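You operate a simulated robot arm through the tools that you are given. There is no shell and no other tool. Be economical: measure what you need, move in short steps, check, and stop when the job is done.

The job below is to be done with a simulated robot arm. You get a single attempt, and the scene is never put back.

TASK
Set the current to 3 and join the two clamped thick rods.
Fine: guard closed and white lever on Press, then hold the green button.
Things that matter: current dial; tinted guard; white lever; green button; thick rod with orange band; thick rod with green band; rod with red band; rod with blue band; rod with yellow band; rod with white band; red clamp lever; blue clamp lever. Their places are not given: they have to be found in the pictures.

Only the result counts: the job must be done as asked and must still hold three seconds after the hand-in. Knocking over, shifting, dropping, spilling or breaking anything else fails it.

THE ROBOT
A 7-joint arm with a two-finger parallel gripper, fixed in place. Base frame: the origin is at the foot of the arm, x ahead of it, y to its left, z up. Units: mm, rad, N and s.
With the tool pointing down near the work surface it reaches from about 300 to 700 mm from the base axis. Its first joint turns from -1.152 to 1.152 rad. Payload 1.57 kg.
Tool frame: the origin (TCP) lies between the finger pads and is the grasp point; the fingertips stand 30 mm ahead of it; z points along the fingers, y is the line along which they close. Largest opening 110 mm; finger width 24, thickness 12; the body of the gripper, 48 by 112 mm, starts 78 mm behind the TCP.
Orientation is that of the tool frame in the base frame, as a unit quaternion [w, x, y, z]. With the fingers straight down and closing along the base's y, the tool's x points along the base's -x, its y along +y and its z along -z.

THE INTERFACE
- The arm moves only by the tool jog_arm. Its argument "moves" is a list of rows, each a list of 7 numbers: the opening in per cent of the stroke, from 0 (shut) to 100 (fully open), then the shift along the tool's x, y, z in units of 25 mm (1.0 is 25 mm), then the turn, a rotation vector about the tool's x, y, z in units of 8 degrees (1.0 is 8 degrees). In form: [[fingers, dx, dy, dz, wx, wy, wz], ...]. A call has 1 to 12 rows; each row shifts and turns the commanded pose from where the row before left it, along the tool's axes as they then stand. A call with a number of a shift or a turn outside -1 to 1 is refused whole. Rows are played at 5 a second. More than 50 mm and 0.15 rad between two rows, or a gripper value outside its range, and nothing of the call is played. A pose out of reach is approached as far as the arm can. The call stops where the force on the tool passes 50 N (or 10 N more than at its start, if that is more) or the arm is blocked; 0.2 s more then pass. Each finger travels about 108 mm/s and halts on what it meets, pressing with about 24 N; the grip force reading is that of the motor and also rises with nothing between the fingers. The clock runs only during rows and for 0.2 s after the last one: add rows that do not move to give the fingers time. It gives the time, the measured TCP pose, the force on the tool (base axes), the opening and the grip force at its end, in the units of the frame above (readings bear some noise), and new pictures: "pictures" is both (left out), scene, wrist or none.
- Cameras (640 x 400 px; columns grow to the right, rows downward): "scene" is fixed at [185, -389.9, 1395.3]; the picture's right is [0.67, -0.74, 0.00], its down [-0.47, -0.43, -0.77] and it looks along [0.57, 0.52, -0.64] (base axes); focal length 279 px, centre (320, 200). "wrist" rides on the gripper at [-36, 0, -80] in the tool frame; the picture's right is [0.00, -1.00, 0.00], its down [0.97, 0.00, -0.24] and it looks along [0.24, 0.00, 0.97] (tool axes); focal length 218 px, centre (320, 200).
- pixel_to_xyz(camera, pixels): for up to 12 pixels [column, row] of the newest picture of that camera ("zoom" is the newest enlarged one), the place [x, y, z] in the base frame of the surface seen there, good to about 2 mm, but the place of the scene camera against the robot may be out by one fixed shift of up to 25 mm in any direction. No time passes.
- inspect(camera, box): a new picture of the part [left, top, right, bottom] of that camera's present view, enlarged. No time passes.
- finish_job(): hands the job in; it is judged then, once.

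Go step by step. Measure first, check grasps and placings, and put right what went wrong. The budget is 80 turns and 120 pictures, counting those below and the enlarged ones. Unless the task says otherwise, let go and move clear before handing in, and close with one line.

The tools are called after "Request:" by a JSON object that holds its "method" and its "body". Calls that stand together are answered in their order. jog_arm: Moves the arm, as the interface text tells. Its arguments: {"type":"object","properties":{"moves":{"type":"array","items":{"type":"array","items":{"type":"number"}}},"pictures":{"type":"string","enum":["both","scene","wrist","none"]}},"required":["moves"]} The other tools are called the same way: pixel_to_xyz (camera, pixels) gives the place of the surface under pixels of a picture; inspect (camera, box) takes an enlarged picture of a part of a camera's view; finish_job () hands the job in.

At the start:

```text
t: 0.0
eef_pos: [292.4, -180.7, 1220.2]
ee_rot: [0.0, 0.0, 1.0, 0.0]
contact_force: [-0.1, -0.6, -0.9]
grip_width: 109.8
gripper_force: 0.0
```

scene: 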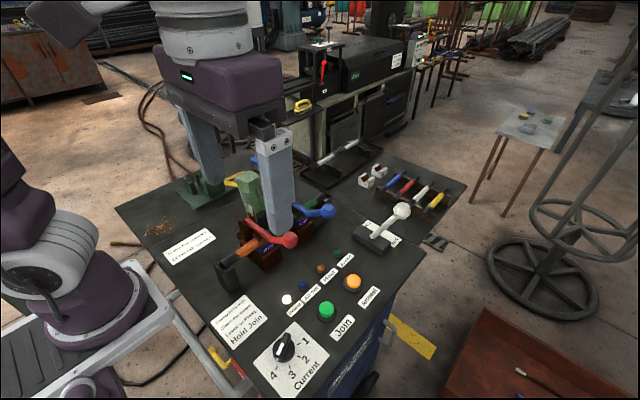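
wrist: 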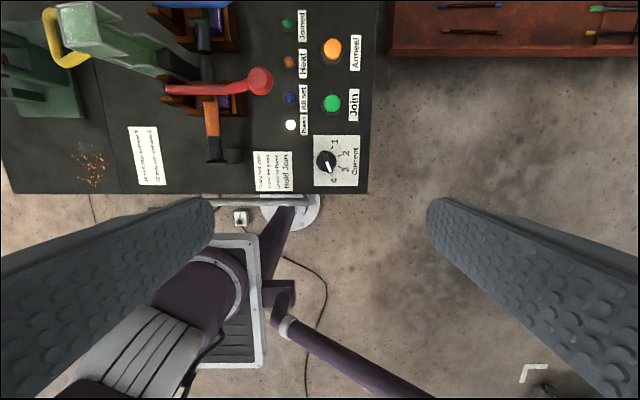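

The pictures show the dial near scene (284,347), the green button (326,311), the clamps at (250,240) and the white lever at (385,225). I'll enlarge these areas.

Request:
{"method": "inspect", "body": {"camera": "scene", "box": [200, 230, 400, 400]}}

Request:
{"method": "inspect", "body": {"camera": "scene", "box": [160, 130, 460, 290]}}

Request:
{"method": "inspect", "body": {"camera": "wrist", "box": [0, 0, 380, 200]}}

```text
2.35 times, centred on (300, 315) of scene
```

zoom: 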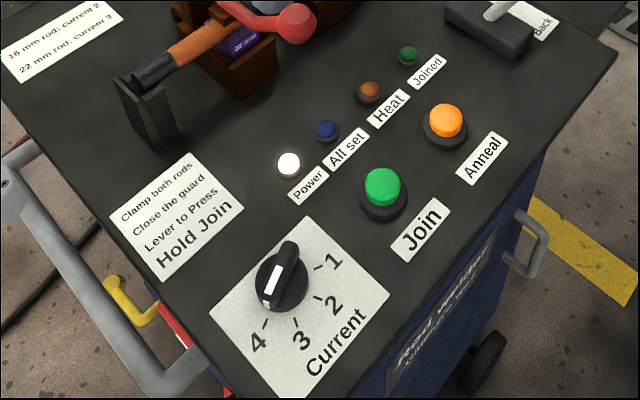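

```text
2.13 times, centred on (310, 210) of scene
```

zoom: 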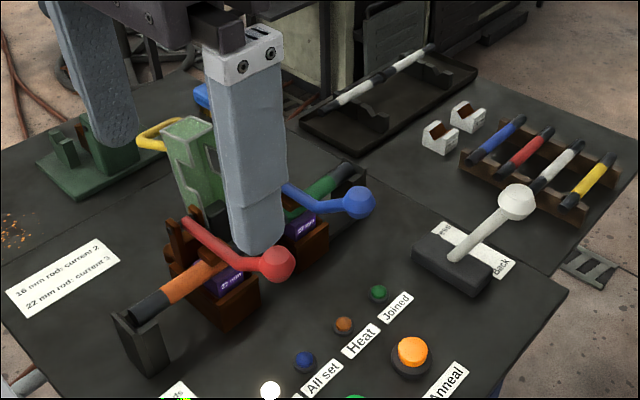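

```text
1.68 times, centred on (190, 100) of wrist
```

zoom: 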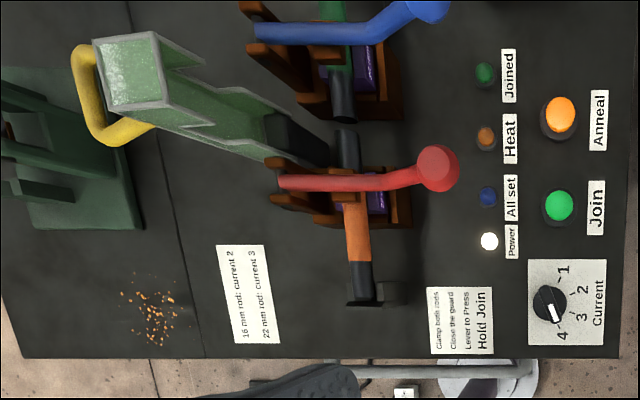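

The dial mark looks near 4, and the guard (green, yellow handle) stands raised. I'll measure the main points in both cameras to find the scene shift.

Request:
{"method": "pixel_to_xyz", "body": {"camera": "wrist", "pixels": [[326, 161], [332, 104], [331, 48], [260, 81], [50, 40], [85, 25], [290, 125], [212, 155], [210, 110], [345, 140], [204, 35], [180, 77]]}}

Request:
{"method": "pixel_to_xyz", "body": {"camera": "scene", "pixels": [[285, 345], [326, 310], [353, 282], [290, 240], [327, 211], [402, 210], [376, 245], [232, 181], [286, 299], [250, 185], [385, 233], [364, 225]]}}

```text
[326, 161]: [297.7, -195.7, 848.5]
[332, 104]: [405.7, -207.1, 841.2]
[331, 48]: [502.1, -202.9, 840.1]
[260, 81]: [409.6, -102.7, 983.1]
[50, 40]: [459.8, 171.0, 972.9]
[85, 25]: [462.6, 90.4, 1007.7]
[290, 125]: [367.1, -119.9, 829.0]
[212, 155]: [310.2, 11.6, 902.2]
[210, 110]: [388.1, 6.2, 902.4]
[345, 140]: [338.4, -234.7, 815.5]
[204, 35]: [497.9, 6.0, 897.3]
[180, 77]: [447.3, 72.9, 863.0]
```

```text
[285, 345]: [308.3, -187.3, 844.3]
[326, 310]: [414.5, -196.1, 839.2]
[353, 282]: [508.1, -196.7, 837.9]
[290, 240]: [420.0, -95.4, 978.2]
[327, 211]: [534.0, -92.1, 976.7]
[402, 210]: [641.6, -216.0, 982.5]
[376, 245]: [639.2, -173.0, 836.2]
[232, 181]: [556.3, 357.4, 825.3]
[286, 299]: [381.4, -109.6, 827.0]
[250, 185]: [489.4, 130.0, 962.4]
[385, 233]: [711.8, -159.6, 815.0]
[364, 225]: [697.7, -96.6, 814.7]
```

The scene shift is about (+9,+9,−3), and the dial sits at about (298,−196,848). I'll descend above the dial for a closer look.

Request:
{"method": "jog_arm", "body": {"moves": [[60, 0, -0.6, 1, 0, 0, 0], [60, -0.2, 0, 1, 0, 0, 0], [60, 0, 0, 1, 0, 0, 0], [60, 0, 0, 1, 0, 0, 0], [60, 0, 0, 1, 0, 0, 0], [60, 0, 0, 1, 0, 0, 0], [60, 0, 0, 1, 0, 0, 0], [60, 0, 0, 1, 0, 0, 0], [60, 0, 0, 0, 0, 0, 0]]}}

```text
t: 2.0
eef_pos: [298.8, -194.8, 1022.0]
ee_rot: [0.001, 0.0, 1.0, -0.001]
contact_force: [0.0, -0.1, -0.4]
grip_width: 66.1
gripper_force: 0.1
```

scene: 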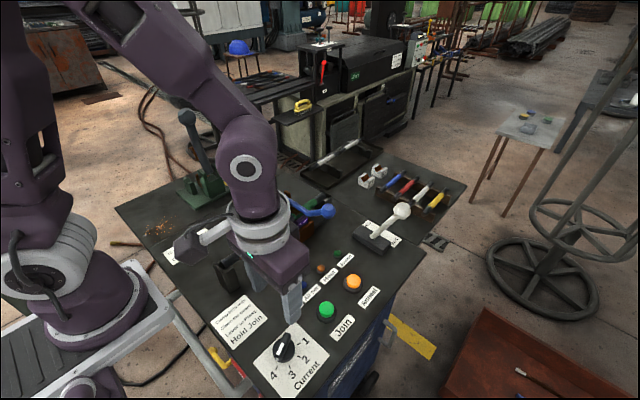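
wrist: 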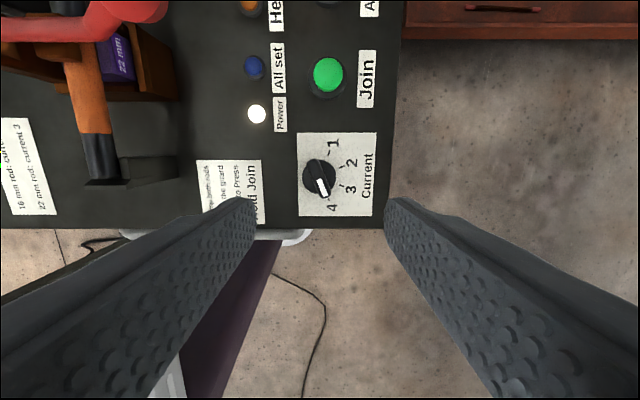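

Request:
{"method": "inspect", "body": {"camera": "wrist", "box": [290, 125, 386, 225]}}

Request:
{"method": "pixel_to_xyz", "body": {"camera": "wrist", "pixels": [[319, 176], [324, 189], [313, 163], [331, 192], [342, 186], [343, 168], [332, 156], [334, 207], [350, 189], [351, 162], [333, 143]]}}

Request:
{"method": "inspect", "body": {"camera": "scene", "box": [160, 80, 360, 280]}}

```text
4.00 times, centred on (338, 175) of wrist
```

zoom: 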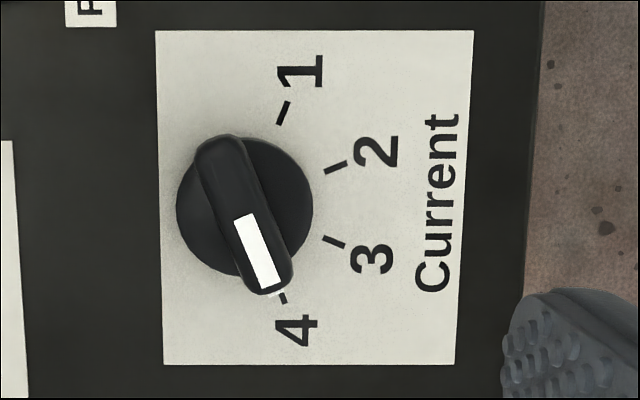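

```text
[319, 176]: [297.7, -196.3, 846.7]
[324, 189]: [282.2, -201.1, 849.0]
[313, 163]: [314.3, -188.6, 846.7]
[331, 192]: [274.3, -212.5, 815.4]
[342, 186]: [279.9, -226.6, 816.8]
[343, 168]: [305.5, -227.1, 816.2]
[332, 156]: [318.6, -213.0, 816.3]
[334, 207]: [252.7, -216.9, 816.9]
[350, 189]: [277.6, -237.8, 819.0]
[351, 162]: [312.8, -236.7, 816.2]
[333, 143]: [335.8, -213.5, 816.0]
```

```text
2.00 times, centred on (260, 180) of scene
```

zoom: 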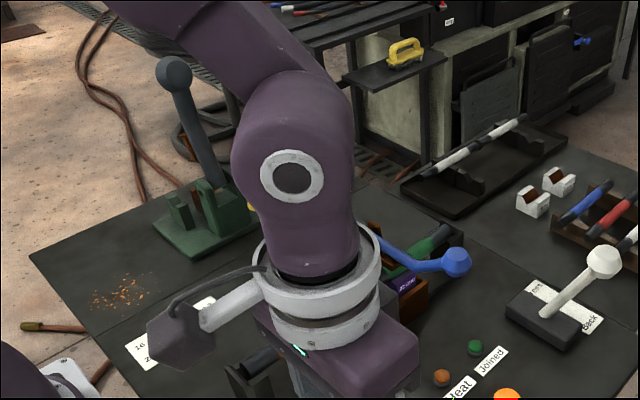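

The mark points along about 69° on the dial, i.e. at 4. The tick for 3 is at about 22°, so I need roughly 45° counter-clockwise from above. I'll check the disc height, then align the fingers with the bar.

Request:
{"method": "pixel_to_xyz", "body": {"camera": "wrist", "pixels": [[329, 170], [331, 174], [309, 184], [307, 178], [319, 176], [316, 170], [322, 183]]}}

Request:
{"method": "jog_arm", "body": {"moves": [[50, 0, 0, 1, 0, 0, -0.9], [50, 0, 0, 1, 0, 0, -0.9], [50, 0, 0, 1, 0, 0, -0.86], [50, 0, 0, 1, 0, 0, 0], [50, 0, 0, 0, 0, 0, 0]]}}

```text
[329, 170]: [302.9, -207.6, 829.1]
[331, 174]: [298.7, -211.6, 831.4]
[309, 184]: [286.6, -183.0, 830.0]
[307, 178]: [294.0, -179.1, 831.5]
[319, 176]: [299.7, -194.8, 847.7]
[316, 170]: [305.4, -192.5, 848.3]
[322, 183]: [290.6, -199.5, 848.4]
```

```text
t: 3.2
eef_pos: [297.2, -196.4, 921.1]
ee_rot: [0.0, -0.185, 0.983, 0.0]
contact_force: [-0.4, -0.1, -0.2]
grip_width: 54.9
gripper_force: 0.0
```

scene: 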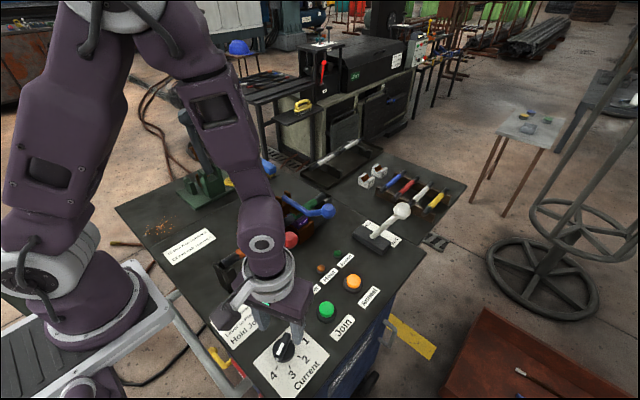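
wrist: 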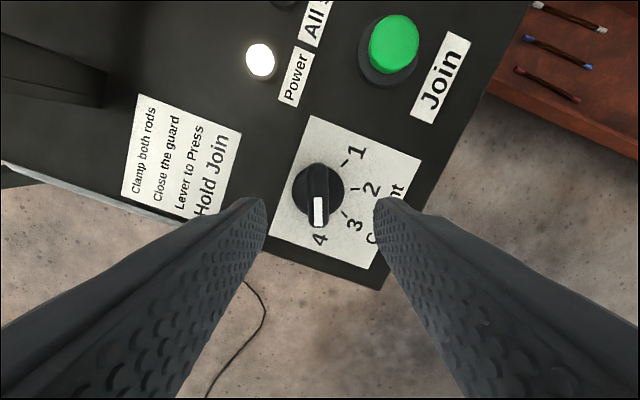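

The bar is aligned with the fingers, disc top is at 830 and bar top at 848. I'll descend to TCP z≈864 and close.

Request:
{"method": "jog_arm", "body": {"moves": [[50, 0, 0, 1, 0, 0, 0], [50, 0, 0, 1, 0, 0, 0], [50, 0, 0, 0.28, 0, 0, 0], [50, 0, 0, 0, 0, 0, 0], [10, 0, 0, 0, 0, 0, 0], [10, 0, 0, 0, 0, 0, 0], [10, 0, 0, 0, 0, 0, 0]]}}

```text
t: 4.8
eef_pos: [296.6, -194.6, 864.0]
ee_rot: [-0.002, -0.186, 0.983, 0.001]
contact_force: [-2.2, 11.4, -0.5]
grip_width: 16.2
gripper_force: 23.8
```

scene: 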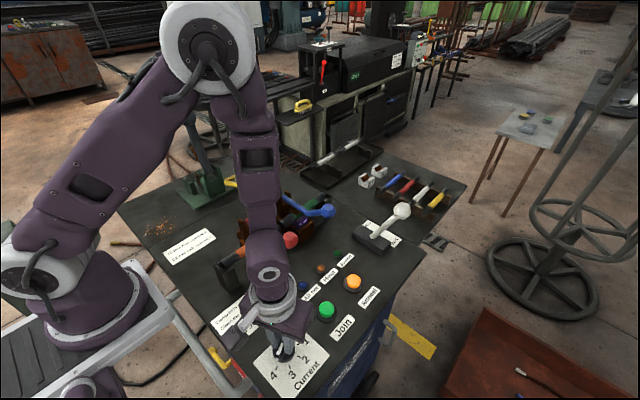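
wrist: 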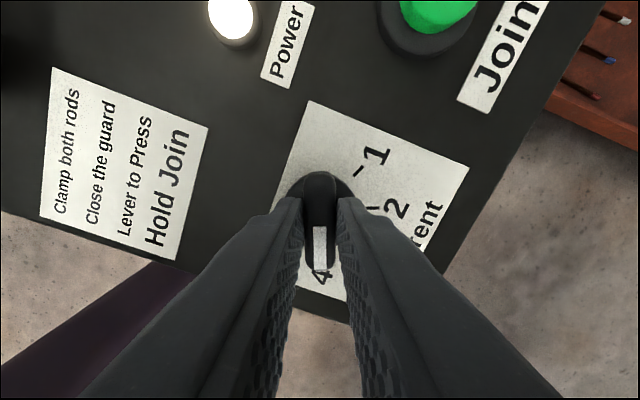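

The grip holds the bar at 16 mm. I'll ease the 11 N side load with a small shift, then turn −45° about the tool's z.

Request:
{"method": "jog_arm", "body": {"moves": [[10, -0.03, 0.07, 0, 0, 0, -0.5], [10, 0, 0, 0, 0, 0, -0.8], [10, 0, 0, 0, 0, 0, -0.8], [10, 0, 0, 0, 0, 0, -0.8], [10, 0, 0, 0, 0, 0, -0.8], [10, 0, 0, 0, 0, 0, -0.8], [10, 0, 0, 0, 0, 0, -0.8], [10, 0, 0, 0, 0, 0, -0.3], [10, 0, 0, 0, 0, 0, 0]]}}

```text
t: 6.8
eef_pos: [294.9, -194.2, 864.1]
ee_rot: [-0.001, -0.546, 0.838, 0.001]
contact_force: [-16.8, 11.2, -0.4]
grip_width: 15.7
gripper_force: 23.9
```

scene: 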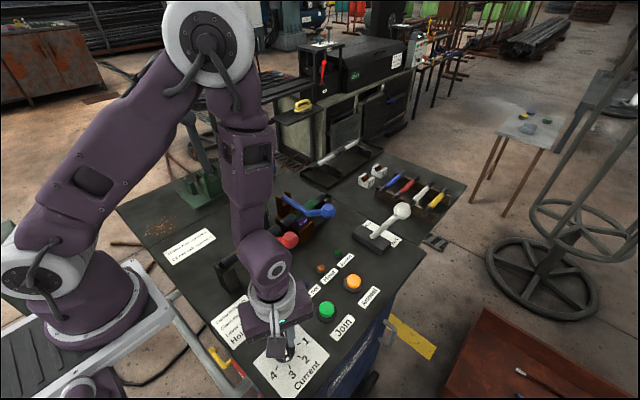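
wrist: 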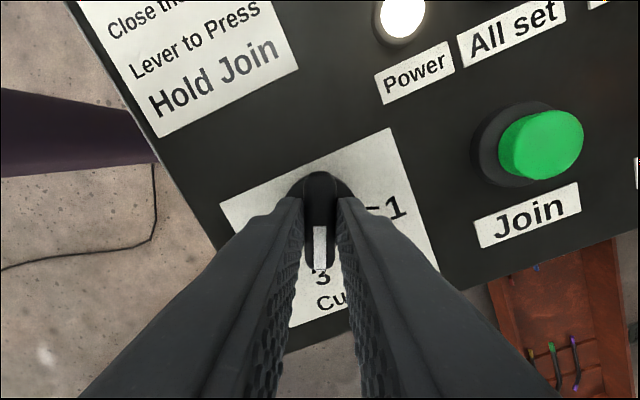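

The dial mark now points at 3 (wrist 320,260). I'll release, lift and check.

Request:
{"method": "jog_arm", "body": {"moves": [[40, 0, 0, 0, 0, 0, 0], [40, 0, 0, 0, 0, 0, 0], [40, 0, 0, -1, 0, 0, 0], [40, 0, 0, -1, 0, 0, 0], [40, 0, 0, -1, 0, 0, 0], [40, 0, 0, -1, 0, 0, 0], [40, 0, 0, 0, 0, 0, 0]]}}

Request:
{"method": "inspect", "body": {"camera": "wrist", "box": [250, 120, 410, 260]}}

```text
t: 8.4
eef_pos: [296.6, -195.5, 962.2]
ee_rot: [0.0, -0.546, 0.838, -0.001]
contact_force: [-0.3, 0.0, 0.1]
grip_width: 44.1
gripper_force: 0.1
```

scene: 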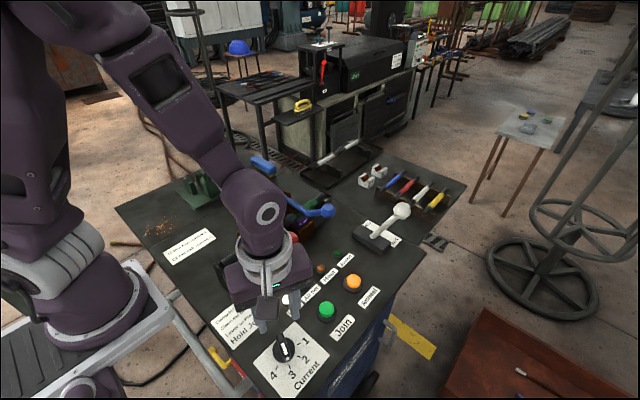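
wrist: 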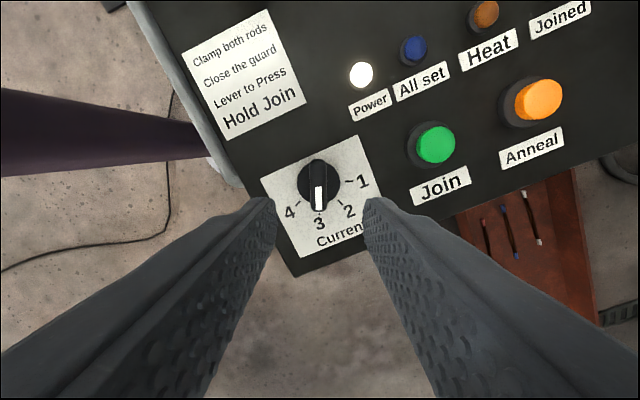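

```text
2.86 times, centred on (330, 190) of wrist
```

zoom: 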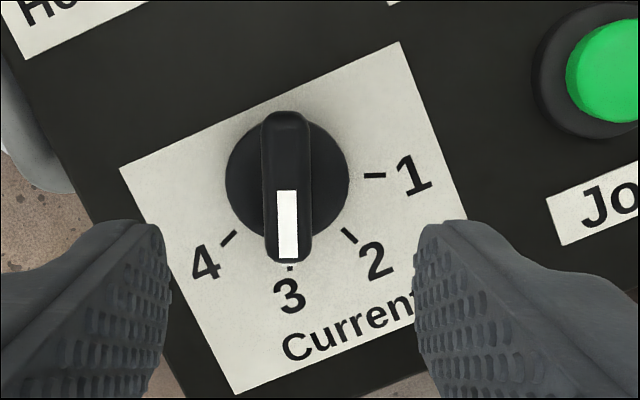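

The dial sits exactly on 3. Now I'll lift, turn back and move over the clamps to study the guard.

Request:
{"method": "jog_arm", "body": {"moves": [[40, 0, 0, -1, 0, 0, 1], [40, 0, 0, -1, 0, 0, 1], [40, 0, 0, -1, 0, 0, 1], [40, 0, 0, -1, 0, 0, 1], [40, 0, 0, -1, 0, 0, 1], [40, 0, 0, -1, 0, 0, 1], [40, 0, 0, -1, 0, 0, 1], [40, 0, 0, -1, 0, 0, 1], [40, 0, 0, -1, 0, 0, 0.27], [40, 0, 0, -1, 0, 0, 0]], "pictures": "none"}}

Request:
{"method": "jog_arm", "body": {"moves": [[40, -0.9, 1, 0, 0, 0, 0], [40, -0.9, 1, 0, 0, 0, 0], [40, -0.9, 1, 0, 0, 0, 0], [40, 0, 1, 0, 0, 0, 0], [40, 0, 1, 0, 0, 0, 0], [40, 0, 1, 0, 0, 0, 0], [40, 0, 1, 0, 0, 0, 0], [40, 0, 1, 0, 0, 0, 0], [40, 0, 0, 0, 0, 0, 0]]}}

```text
t: 10.6
eef_pos: [297.3, -194.0, 1214.1]
ee_rot: [0.0, 0.001, 1.0, 0.0]
contact_force: [0.6, 0.0, -0.2]
grip_width: 44.2
gripper_force: 0.0
```

```text
t: 12.6
eef_pos: [366.6, 5.7, 1211.8]
ee_rot: [0.0, 0.001, 1.0, 0.0]
contact_force: [0.3, -0.3, 0.1]
grip_width: 44.0
gripper_force: 0.2
```

scene: 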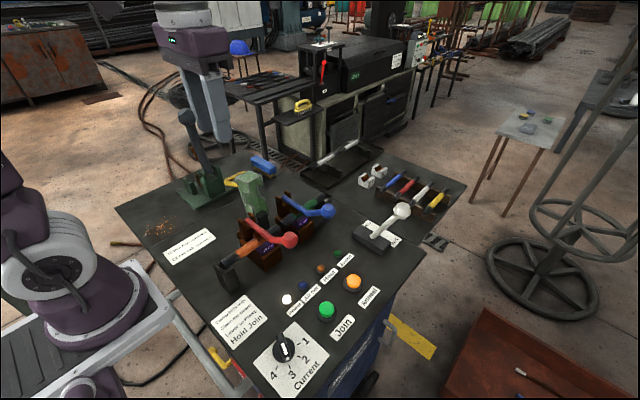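
wrist: 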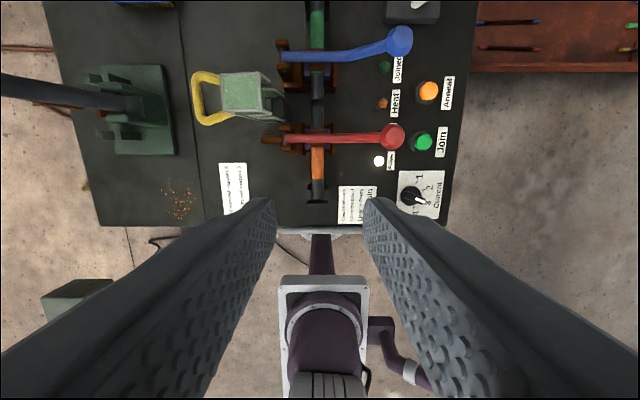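

Request:
{"method": "inspect", "body": {"camera": "wrist", "box": [180, 40, 340, 200]}}

Request:
{"method": "pixel_to_xyz", "body": {"camera": "wrist", "pixels": [[195, 98], [212, 75], [212, 122], [225, 97], [245, 97], [265, 97], [275, 100], [284, 97], [318, 98], [318, 120], [318, 70], [394, 136]]}}

Request:
{"method": "inspect", "body": {"camera": "scene", "box": [200, 140, 360, 290]}}

Request:
{"method": "inspect", "body": {"camera": "scene", "box": [340, 180, 440, 280]}}

```text
2.50 times, centred on (260, 120) of wrist
```

zoom: 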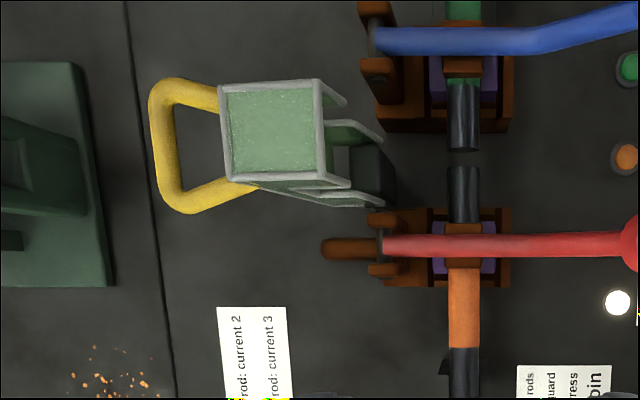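

```text
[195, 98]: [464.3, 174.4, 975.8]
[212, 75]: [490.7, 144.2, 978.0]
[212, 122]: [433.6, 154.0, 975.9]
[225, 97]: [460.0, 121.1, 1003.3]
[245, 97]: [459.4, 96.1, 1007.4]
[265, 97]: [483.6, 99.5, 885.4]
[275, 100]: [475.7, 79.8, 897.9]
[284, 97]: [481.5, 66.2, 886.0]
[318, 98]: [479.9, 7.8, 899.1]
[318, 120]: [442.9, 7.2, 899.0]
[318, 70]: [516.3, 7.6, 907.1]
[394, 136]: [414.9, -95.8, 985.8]
```

```text
2.67 times, centred on (280, 215) of scene
```

zoom: 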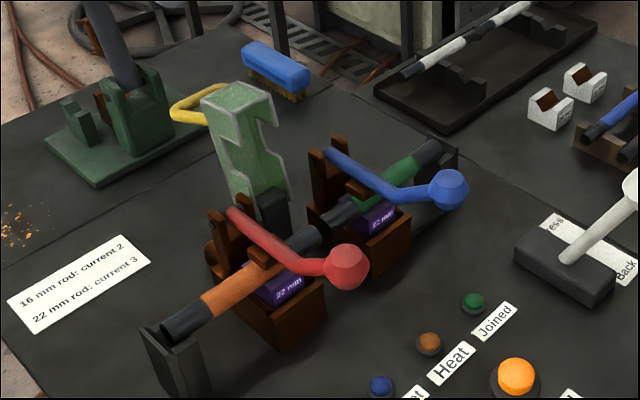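

```text
4.00 times, centred on (390, 230) of scene
```

zoom: 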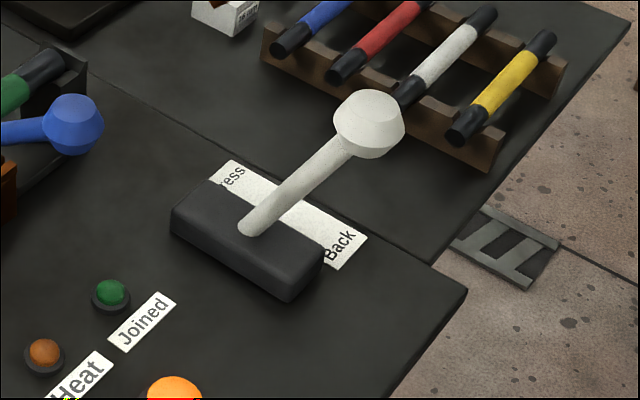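

The guard stands open, hinged near y≈65, with its yellow crossbar at about (462,174,975). Pushing the crossbar toward −y should close it, so I'll check the green machine behind it for clearance, plus the white lever.

Request:
{"method": "pixel_to_xyz", "body": {"camera": "wrist", "pixels": [[120, 103], [60, 92], [10, 88], [165, 110], [140, 75], [140, 143], [125, 130], [200, 97], [192, 85], [193, 110]]}}

Request:
{"method": "pixel_to_xyz", "body": {"camera": "scene", "pixels": [[187, 117], [200, 160], [210, 185], [215, 180], [243, 177], [255, 225], [262, 160], [402, 210], [381, 235], [401, 244], [370, 216], [372, 240]]}}

```text
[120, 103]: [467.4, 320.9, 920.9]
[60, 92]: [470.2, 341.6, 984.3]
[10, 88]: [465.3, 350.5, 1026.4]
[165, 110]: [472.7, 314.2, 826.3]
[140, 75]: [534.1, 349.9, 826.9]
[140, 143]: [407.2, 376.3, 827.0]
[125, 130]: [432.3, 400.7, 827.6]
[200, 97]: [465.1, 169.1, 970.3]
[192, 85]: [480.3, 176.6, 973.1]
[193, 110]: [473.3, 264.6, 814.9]
```

```text
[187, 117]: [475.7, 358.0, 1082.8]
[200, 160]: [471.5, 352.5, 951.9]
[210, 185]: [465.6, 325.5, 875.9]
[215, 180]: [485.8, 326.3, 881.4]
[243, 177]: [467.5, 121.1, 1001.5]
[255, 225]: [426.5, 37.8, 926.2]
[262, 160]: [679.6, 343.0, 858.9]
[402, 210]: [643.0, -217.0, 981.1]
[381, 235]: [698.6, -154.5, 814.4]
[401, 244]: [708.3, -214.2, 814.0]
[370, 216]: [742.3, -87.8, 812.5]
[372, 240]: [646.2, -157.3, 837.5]
```

The green machine lies beyond y=310, so there is room. I'll close the fingers, move to (463,210) and descend behind the crossbar.

Request:
{"method": "jog_arm", "body": {"moves": [[0, -0.48, 1, 0, 0, 0, 0], [0, -0.48, 1, 0, 0, 0, 0], [0, -0.48, 1, 0, 0, 0, 0], [0, -0.48, 1, 0, 0, 0, 0], [0, -0.48, 1, 0, 0, 0, 0], [0, -0.48, 1, 0, 0, 0, 0], [0, -0.48, 1, 0, 0, 0, 0], [0, -0.48, 1, 0, 0, 0, 0], [0, 0, 0.2, 0, 0, 0, 0]], "pictures": "none"}}

Request:
{"method": "jog_arm", "body": {"moves": [[0, 0, 0, 1, 0, 0, 0], [0, 0, 0, 1, 0, 0, 0], [0, 0, 0, 1, 0, 0, 0], [0, 0, 0, 1, 0, 0, 0], [0, 0, 0, 1, 0, 0, 0], [0, 0, 0, 1, 0, 0, 0], [0, 0, 0, 1, 0, 0, 0], [0, 0, 0, 0.5, 0, 0, 0], [0, 0, 0, 0, 0, 0, 0]]}}

```text
t: 14.6
eef_pos: [460.1, 211.5, 1213.7]
ee_rot: [0.0, 0.001, 1.0, 0.0]
contact_force: [-0.3, -0.3, 0.0]
grip_width: 0.2
gripper_force: 21.1
```

```text
t: 16.6
eef_pos: [459.9, 211.2, 1025.9]
ee_rot: [0.0, 0.001, 1.0, 0.0]
contact_force: [-0.3, -0.3, -0.2]
grip_width: 0.0
gripper_force: 21.3
```

scene: 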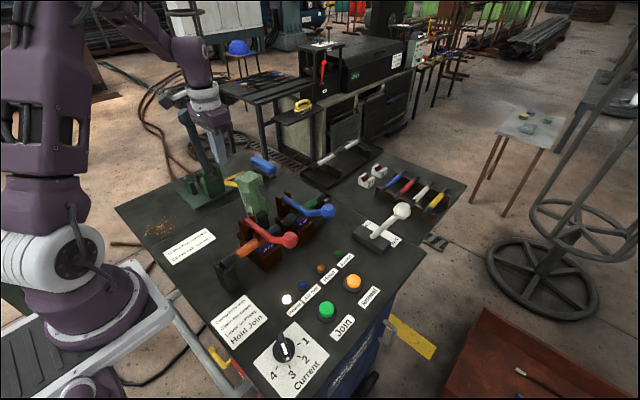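
wrist: 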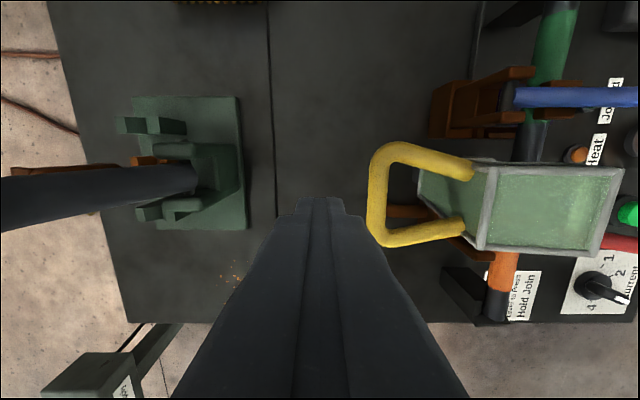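

I'll lower behind the crossbar (TCP ~985) and begin pushing toward −y, rising along the arc.

Request:
{"method": "jog_arm", "body": {"moves": [[0, 0, 0, 1, 0, 0, 0], [0, 0, 0, 0.6, 0, 0, 0], [0, 0, -0.7, 0, 0, 0, 0], [0, 0, -0.35, -0.2, 0, 0, 0], [0, 0, -0.35, -0.35, 0, 0, 0], [0, 0, -0.35, -0.35, 0, 0, 0], [0, 0, -0.35, -0.3, 0, 0, 0]]}}

```text
t: 18.2
eef_pos: [460.3, 157.2, 1016.9]
ee_rot: [-0.001, 0.0, 1.0, -0.001]
contact_force: [-1.0, -0.6, 0.2]
grip_width: 0.0
gripper_force: 21.2
```

scene: 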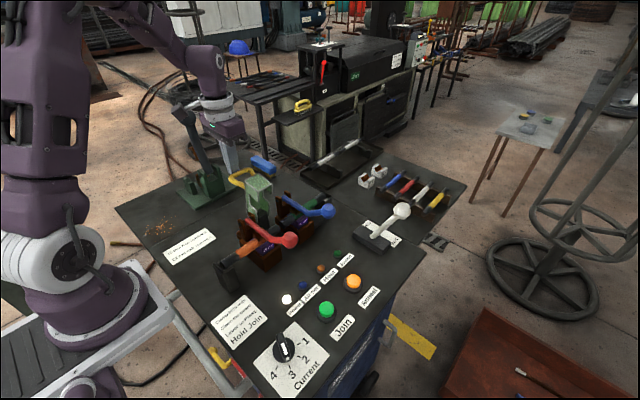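
wrist: 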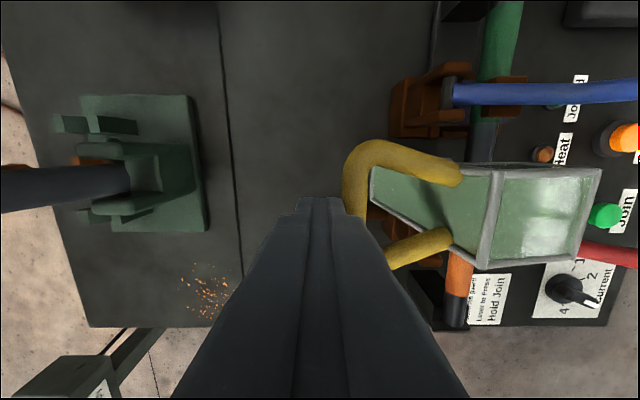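

The guard is tilting with low force. I'll continue along the arc to about halfway.

Request:
{"method": "jog_arm", "body": {"moves": [[0, 0, -0.36, -0.2, 0, 0, 0], [0, 0, -0.36, -0.15, 0, 0, 0], [0, 0, -0.36, -0.12, 0, 0, 0], [0, 0, -0.36, -0.1, 0, 0, 0], [0, 0, -0.36, -0.08, 0, 0, 0], [0, 0, -0.36, -0.05, 0, 0, 0], [0, 0, -0.36, 0, 0, 0, 0]]}}

```text
t: 19.8
eef_pos: [460.8, 95.8, 1032.6]
ee_rot: [0.0, 0.001, 1.0, 0.0]
contact_force: [0.2, -0.6, -0.3]
grip_width: 0.1
gripper_force: 21.3
```

scene: 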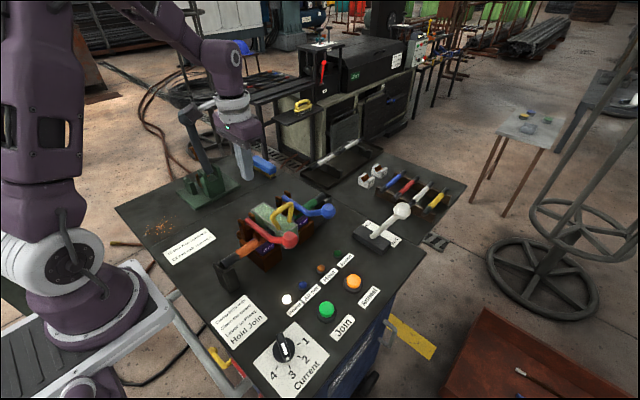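
wrist: 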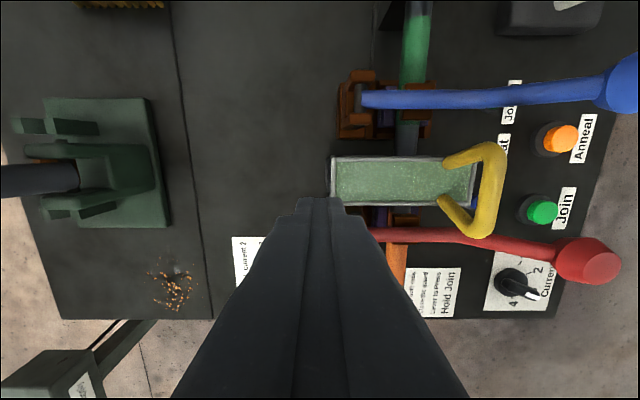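

The guard has tipped over and fallen closed. I'll look closely to check it is seated.

Request:
{"method": "inspect", "body": {"camera": "scene", "box": [220, 170, 360, 280]}}

Request:
{"method": "pixel_to_xyz", "body": {"camera": "wrist", "pixels": [[345, 180], [400, 180], [465, 180], [488, 190], [585, 262], [620, 80]]}}

```text
3.64 times, centred on (290, 225) of scene
```

zoom: 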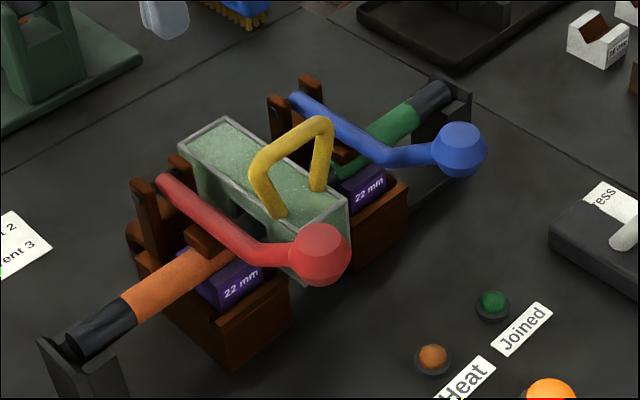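

```text
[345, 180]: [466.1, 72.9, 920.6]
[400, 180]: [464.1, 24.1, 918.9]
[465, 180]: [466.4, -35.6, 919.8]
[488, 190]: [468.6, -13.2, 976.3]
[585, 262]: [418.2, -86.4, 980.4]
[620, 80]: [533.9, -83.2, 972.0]
```

The guard lies flat (top z≈920) over the rods, so it is closed. Next is the white lever: I'll lift and move to view it.

Request:
{"method": "jog_arm", "body": {"moves": [[0, 0, 0, -1, 0, 0, 0], [0, 0, 0, -1, 0, 0, 0], [0, 0, 0, -1, 0, 0, 0], [0, -0.7, -1, -1, 0, 0, 0], [0, -0.7, -1, -0.5, 0, 0, 0], [0, -0.7, -1, 0, 0, 0, 0], [0, -0.7, -1, 0, 0, 0, 0], [0, -0.7, -1, 0, 0, 0, 0], [0, -0.7, -1, 0, 0, 0, 0], [0, -0.7, -1, 0, 0, 0, 0], [0, 0, -1, 0, 0, 0, 0], [0, 0, -1, 0, 0, 0, 0]]}}

```text
t: 22.4
eef_pos: [583.1, -130.4, 1144.8]
ee_rot: [0.0, 0.001, 1.0, -0.001]
contact_force: [0.7, 0.5, 0.1]
grip_width: 0.0
gripper_force: 21.7
```

scene: 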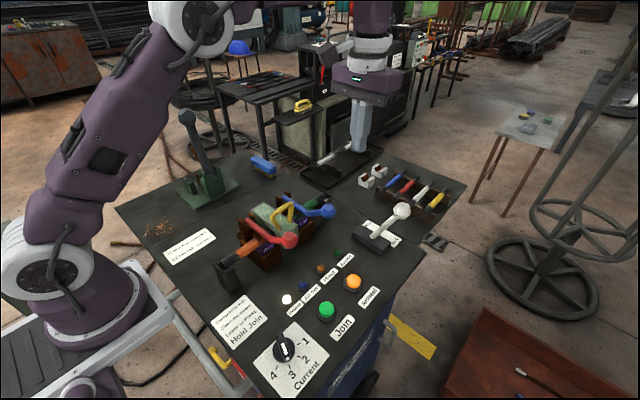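
wrist: 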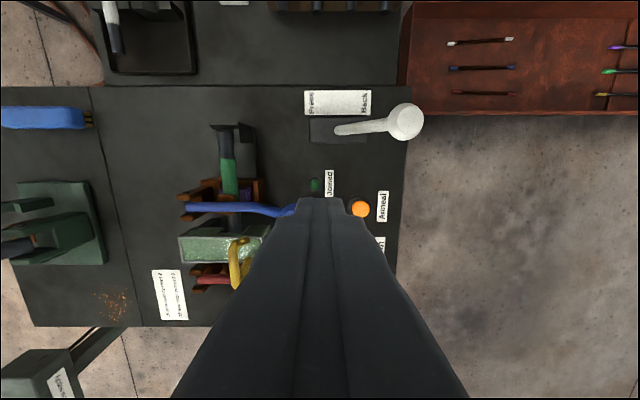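

Request:
{"method": "pixel_to_xyz", "body": {"camera": "wrist", "pixels": [[406, 121], [375, 126], [340, 130], [315, 130], [365, 138], [311, 102], [363, 102], [388, 125], [360, 205]]}}

Request:
{"method": "inspect", "body": {"camera": "wrist", "box": [280, 70, 440, 170]}}

Request:
{"method": "inspect", "body": {"camera": "scene", "box": [280, 230, 420, 330]}}

```text
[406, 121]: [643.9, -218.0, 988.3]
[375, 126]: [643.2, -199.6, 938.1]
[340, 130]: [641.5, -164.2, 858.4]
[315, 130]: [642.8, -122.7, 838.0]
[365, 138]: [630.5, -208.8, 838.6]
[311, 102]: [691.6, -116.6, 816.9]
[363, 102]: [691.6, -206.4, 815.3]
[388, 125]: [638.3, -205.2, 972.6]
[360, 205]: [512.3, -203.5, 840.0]
```

```text
4.00 times, centred on (360, 120) of wrist
```

zoom: 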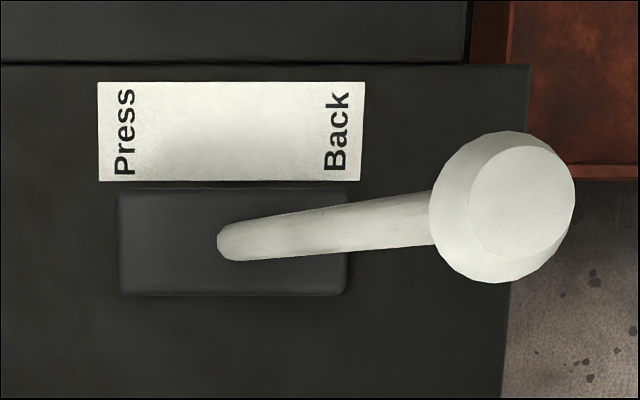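

```text
4.00 times, centred on (350, 280) of scene
```

zoom: 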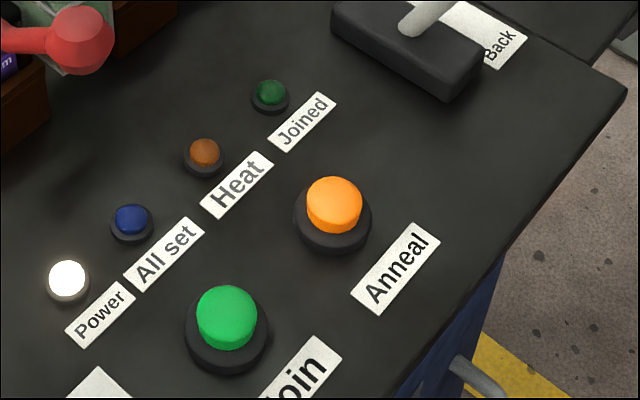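

The lever ball is at about (638,−221,970), leaning to Back; Press is toward +y. I'll open to about 64 mm, straddle the ball and then drag it in +y.

Request:
{"method": "jog_arm", "body": {"moves": [[58, -0.75, -0.93, 0, 0, 0, 0], [58, -0.75, -0.93, 0, 0, 0, 0], [58, -0.7, -0.93, 0, 0, 0, 0], [58, 0, -0.93, 0, 0, 0, 0], [58, 0, 0, 1, 0, 0, 0], [58, 0, 0, 1, 0, 0, 0], [58, 0, 0, 1, 0, 0, 0], [58, 0, 0, 0, 0, 0, 0]]}}

```text
t: 24.2
eef_pos: [607.9, -190.6, 1069.2]
ee_rot: [0.0, 0.001, 1.0, 0.0]
contact_force: [0.0, -0.7, 0.5]
grip_width: 63.7
gripper_force: 0.1
out of reach, approached as far as the arm can: row 2, 3, 4
```

scene: 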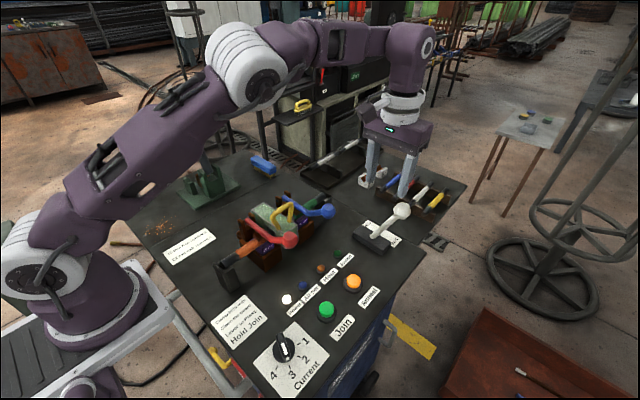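
wrist: 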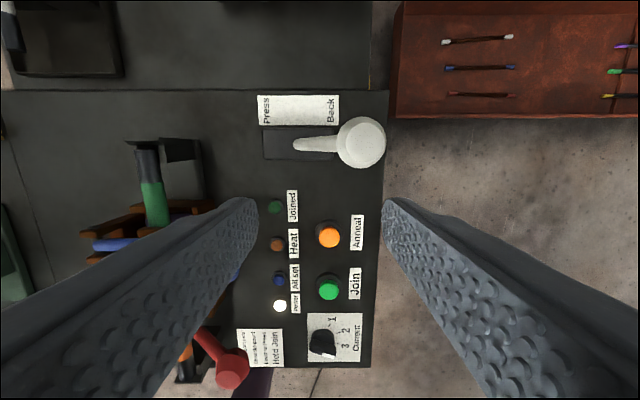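

Reach was limited at height; now lower at 1069. I'll move the remaining ~30 mm in x and y.

Request:
{"method": "jog_arm", "body": {"moves": [[58, 0, -0.6, 0.5, 0, 0, 0], [58, -0.4, -0.6, 0.3, 0, 0, 0], [58, -0.4, 0, 0, 0, 0, 0], [58, -0.4, 0, 0, 0, 0, 0], [58, 0, 0, 0, 0, 0, 0]]}}

Request:
{"method": "pixel_to_xyz", "body": {"camera": "wrist", "pixels": [[355, 142], [340, 150], [370, 150], [355, 150]]}}

```text
t: 25.4
eef_pos: [630.3, -217.3, 1048.8]
ee_rot: [0.0, 0.001, 1.0, 0.0]
contact_force: [-0.5, 0.0, -0.9]
grip_width: 63.8
gripper_force: 0.2
out of reach, approached as far as the arm can: row 4
```

scene: 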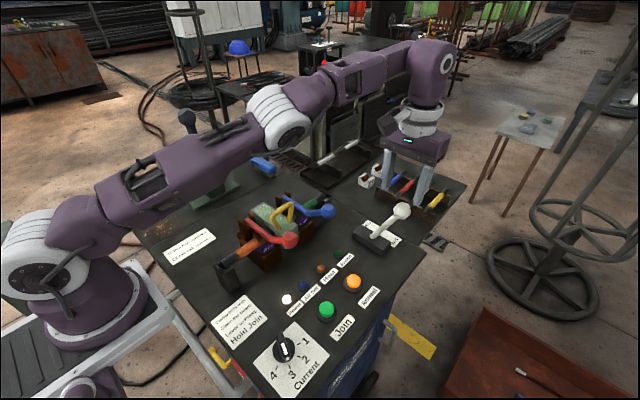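
wrist: 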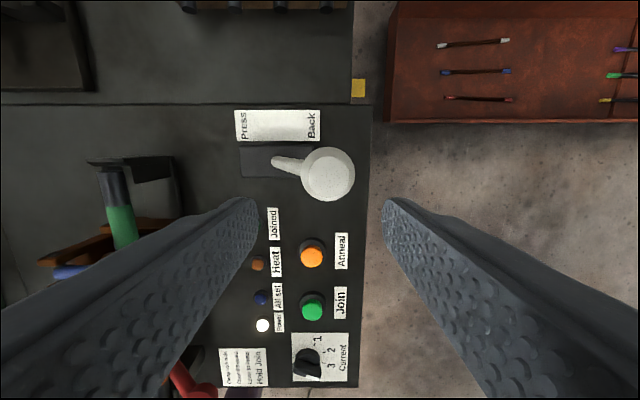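

```text
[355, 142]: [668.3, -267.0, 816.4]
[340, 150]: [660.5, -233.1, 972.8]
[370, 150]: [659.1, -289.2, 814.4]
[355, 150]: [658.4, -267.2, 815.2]
```

Request:
{"method": "pixel_to_xyz", "body": {"camera": "wrist", "pixels": [[327, 172], [305, 174], [350, 172], [327, 152], [327, 195]]}}

```text
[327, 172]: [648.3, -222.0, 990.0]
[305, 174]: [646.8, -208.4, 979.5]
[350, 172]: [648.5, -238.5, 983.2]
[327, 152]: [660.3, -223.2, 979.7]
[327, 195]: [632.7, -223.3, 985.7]
```

The ball centre is at (645,−223,~970). I'll shift a few mm, descend around it, and extend x slightly.

Request:
{"method": "jog_arm", "body": {"moves": [[58, 0, -0.2, 0, 0, 0, 0], [58, 0, 0, 0.9, 0, 0, 0], [58, 0, 0, 0.9, 0, 0, 0], [58, -0.3, 0, 0.7, 0, 0, 0], [58, -0.2, 0, 0, 0, 0, 0]]}}

```text
t: 26.6
eef_pos: [642.5, -222.7, 984.1]
ee_rot: [-0.001, 0.001, 1.0, 0.0]
contact_force: [-1.0, -0.2, 0.3]
grip_width: 63.7
gripper_force: 0.0
```

scene: 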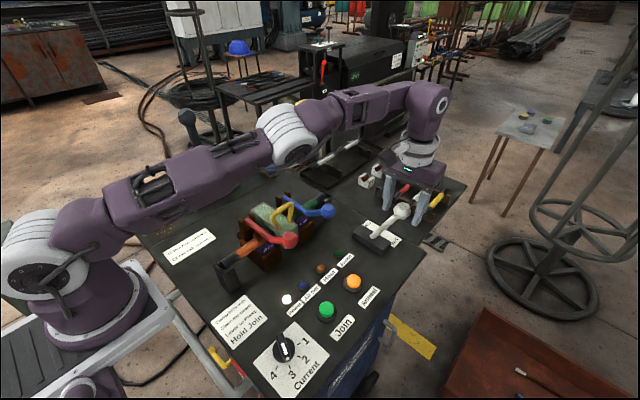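
wrist: 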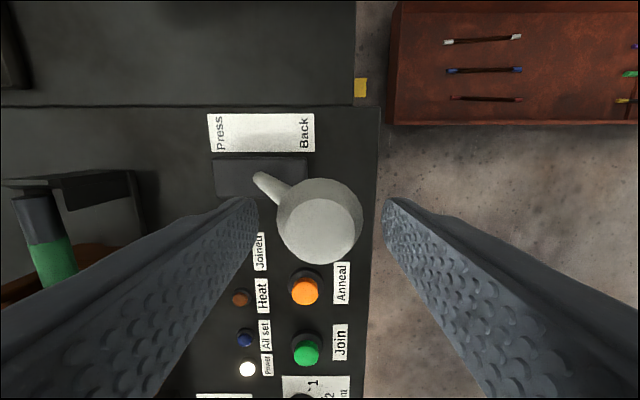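

The ball is between the fingers. I'll drag it in +y, following a slight rise at mid-swing.

Request:
{"method": "jog_arm", "body": {"moves": [[58, 0, 0.5, -0.15, 0, 0, 0], [58, 0, 0.6, -0.15, 0, 0, 0], [58, 0, 0.6, -0.1, 0, 0, 0], [58, 0, 0.6, 0, 0, 0, 0], [58, 0, 0.6, 0, 0, 0, 0], [58, 0, 0.6, 0.1, 0, 0, 0], [58, 0, 0.6, 0.15, 0, 0, 0], [58, 0, 0.4, 0.15, 0, 0, 0], [58, 0, 0.3, 0, 0, 0, 0]]}}

```text
t: 28.6
eef_pos: [641.3, -103.7, 985.1]
ee_rot: [0.0, 0.001, 1.0, 0.0]
contact_force: [-0.6, -0.4, -0.5]
grip_width: 63.9
gripper_force: 0.0
```

scene: 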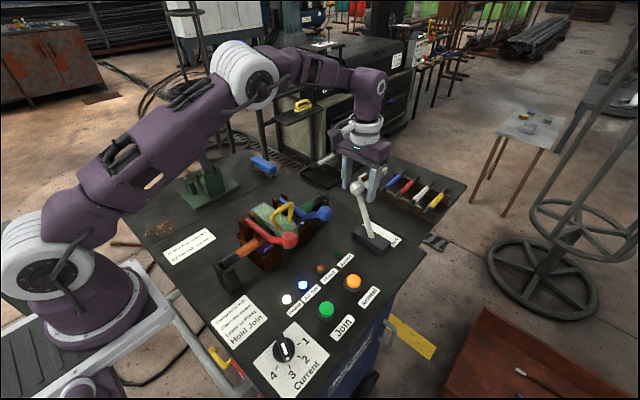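
wrist: 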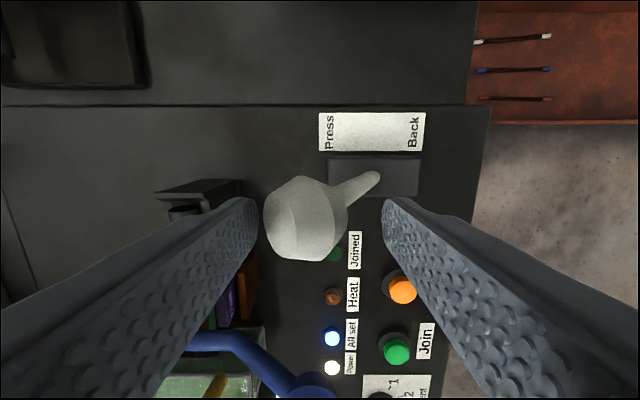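

The "All set" blue lamp is lit (wrist 332,338) and the lever is on Press. I'll lift off, and measure the green button.

Request:
{"method": "pixel_to_xyz", "body": {"camera": "wrist", "pixels": [[397, 350], [402, 289]]}}

Request:
{"method": "jog_arm", "body": {"moves": [[58, 0, 0, -1, 0, 0, 0], [58, 0, 0, -1, 0, 0, 0], [58, 0, 0, -1, 0, 0, 0], [0, 1, 0, -1, 0, 0, 0], [0, 1, -0.7, 0, 0, 0, 0], [0, 1, -0.7, 0, 0, 0, 0], [0, 1, -0.7, 0, 0, 0, 0], [0, 1, -0.7, 0, 0, 0, 0], [0, 1, -0.7, 0, 0, 0, 0], [0, 1, -0.6, 0, 0, 0, 0], [0, 1, 0, 0, 0, 0, 0], [0, 1, 0, 0, 0, 0, 0]]}}

```text
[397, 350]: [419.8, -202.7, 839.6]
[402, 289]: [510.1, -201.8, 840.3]
```

```text
t: 31.2
eef_pos: [416.8, -205.3, 1088.2]
ee_rot: [0.0, 0.001, 1.0, 0.0]
contact_force: [0.1, -0.8, 0.4]
grip_width: 0.0
gripper_force: 21.1
```

scene: 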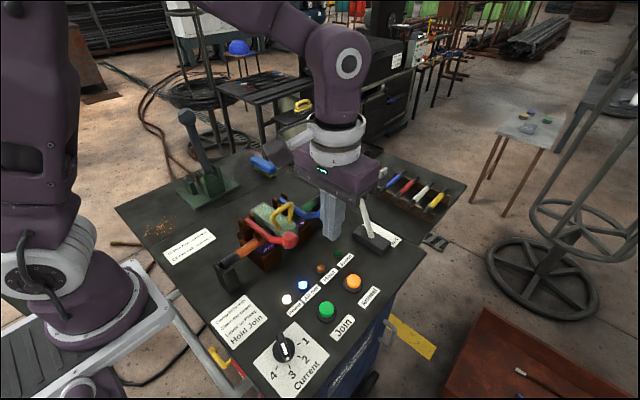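
wrist: 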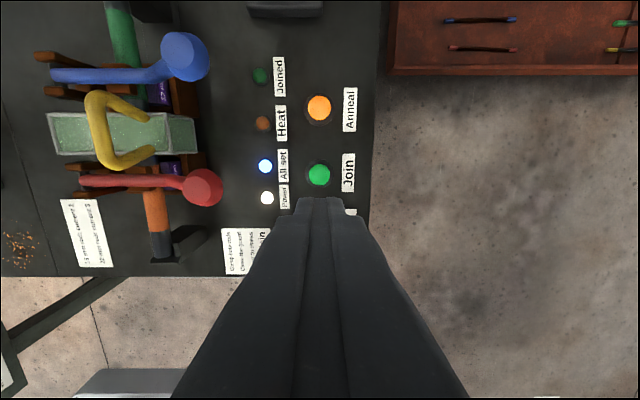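

Request:
{"method": "pixel_to_xyz", "body": {"camera": "wrist", "pixels": [[319, 174], [319, 183], [319, 165], [319, 107]]}}

Request:
{"method": "jog_arm", "body": {"moves": [[0, 0.2, 0, 1, 0, 0, 0], [0, 0, 0, 1, 0, 0, 0], [0, 0, 0, 1, 0, 0, 0], [0, 0, 0, 1, 0, 0, 0], [0, 0, 0, 1, 0, 0, 0], [0, 0, 0, 1, 0, 0, 0], [0, 0, 0, 1, 0, 0, 0], [0, 0, 0, 0, 0, 0, 0]]}}

```text
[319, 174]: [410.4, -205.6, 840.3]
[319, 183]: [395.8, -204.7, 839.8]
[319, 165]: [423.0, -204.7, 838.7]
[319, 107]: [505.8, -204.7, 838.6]
```

```text
t: 33.0
eef_pos: [412.3, -204.8, 912.2]
ee_rot: [0.0, 0.001, 1.0, 0.0]
contact_force: [0.1, 0.2, 0.1]
grip_width: 0.0
gripper_force: 21.5
```

scene: 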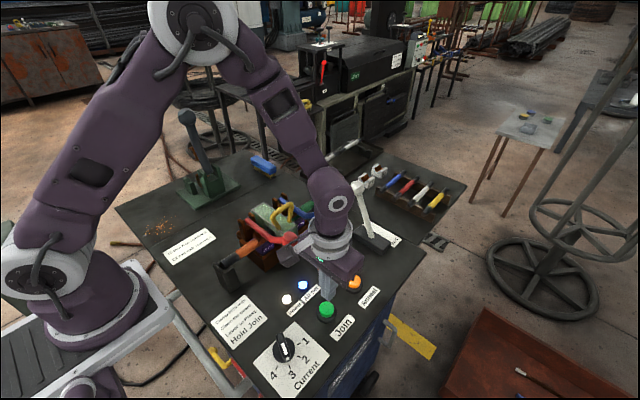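
wrist: 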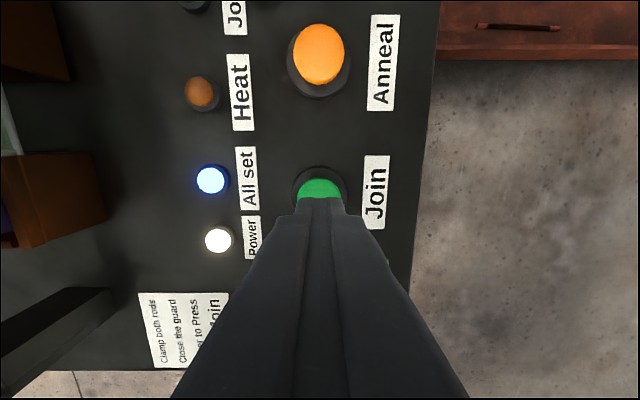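

The tips hang over the button at z≈882, button top 840. I'll press down in small steps and hold.

Request:
{"method": "jog_arm", "body": {"moves": [[0, 0, 0, 1, 0, 0, 0], [0, 0, 0, 0.65, 0, 0, 0], [0, 0, 0, 0.12, 0, 0, 0], [0, 0, 0, 0.12, 0, 0, 0], [0, 0, 0, 0, 0, 0, 0]]}}

```text
t: 34.2
eef_pos: [412.9, -205.3, 864.3]
ee_rot: [0.0, 0.002, 1.0, 0.0]
contact_force: [0.4, 1.3, 3.5]
grip_width: 0.0
gripper_force: 21.2
```

scene: 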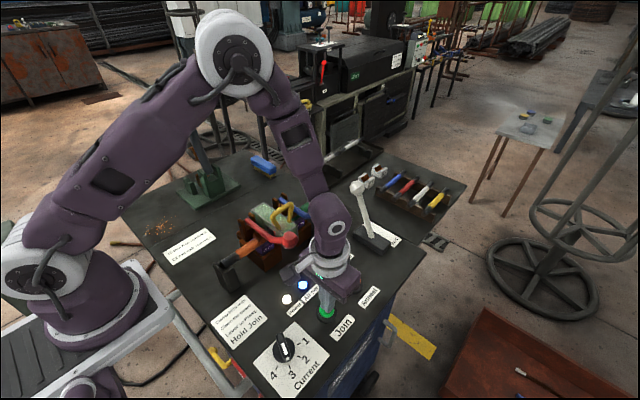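
wrist: 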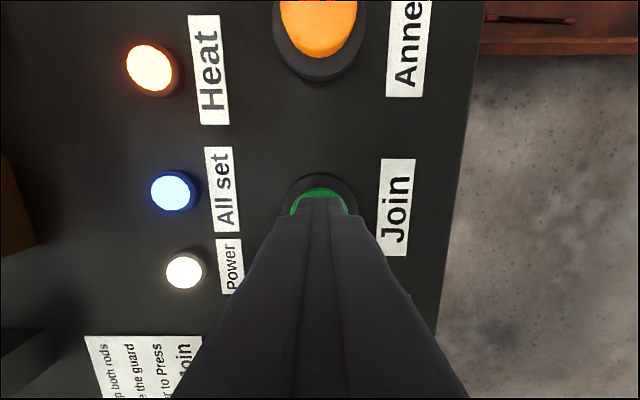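

The Heat lamp is lit, so the button is pressed. I'll hold still with a slight extra push and watch.

Request:
{"method": "jog_arm", "body": {"moves": [[0, 0, 0, 0.06, 0, 0, 0], [0, 0, 0, 0, 0, 0, 0], [0, 0, 0, 0, 0, 0, 0], [0, 0, 0, 0, 0, 0, 0], [0, 0, 0, 0, 0, 0, 0], [0, 0, 0, 0, 0, 0, 0], [0, 0, 0, 0, 0, 0, 0], [0, 0, 0, 0, 0, 0, 0], [0, 0, 0, 0, 0, 0, 0], [0, 0, 0, 0, 0, 0, 0]]}}

```text
t: 36.4
eef_pos: [411.2, -205.9, 862.6]
ee_rot: [0.0, 0.001, 1.0, -0.001]
contact_force: [1.9, -1.4, 4.6]
grip_width: 0.1
gripper_force: 21.9
```

scene: 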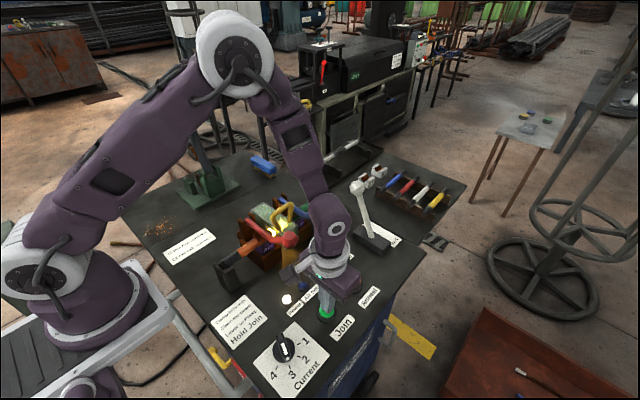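
wrist: 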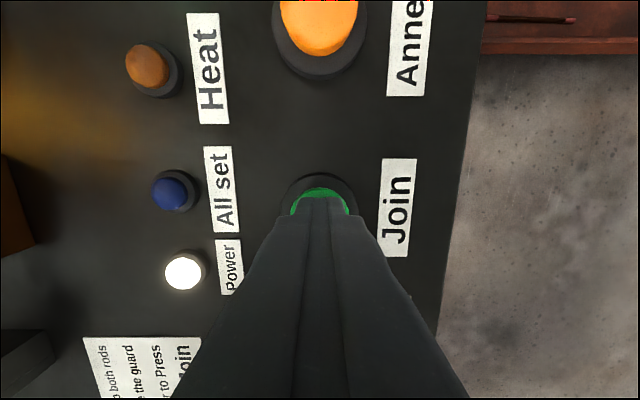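

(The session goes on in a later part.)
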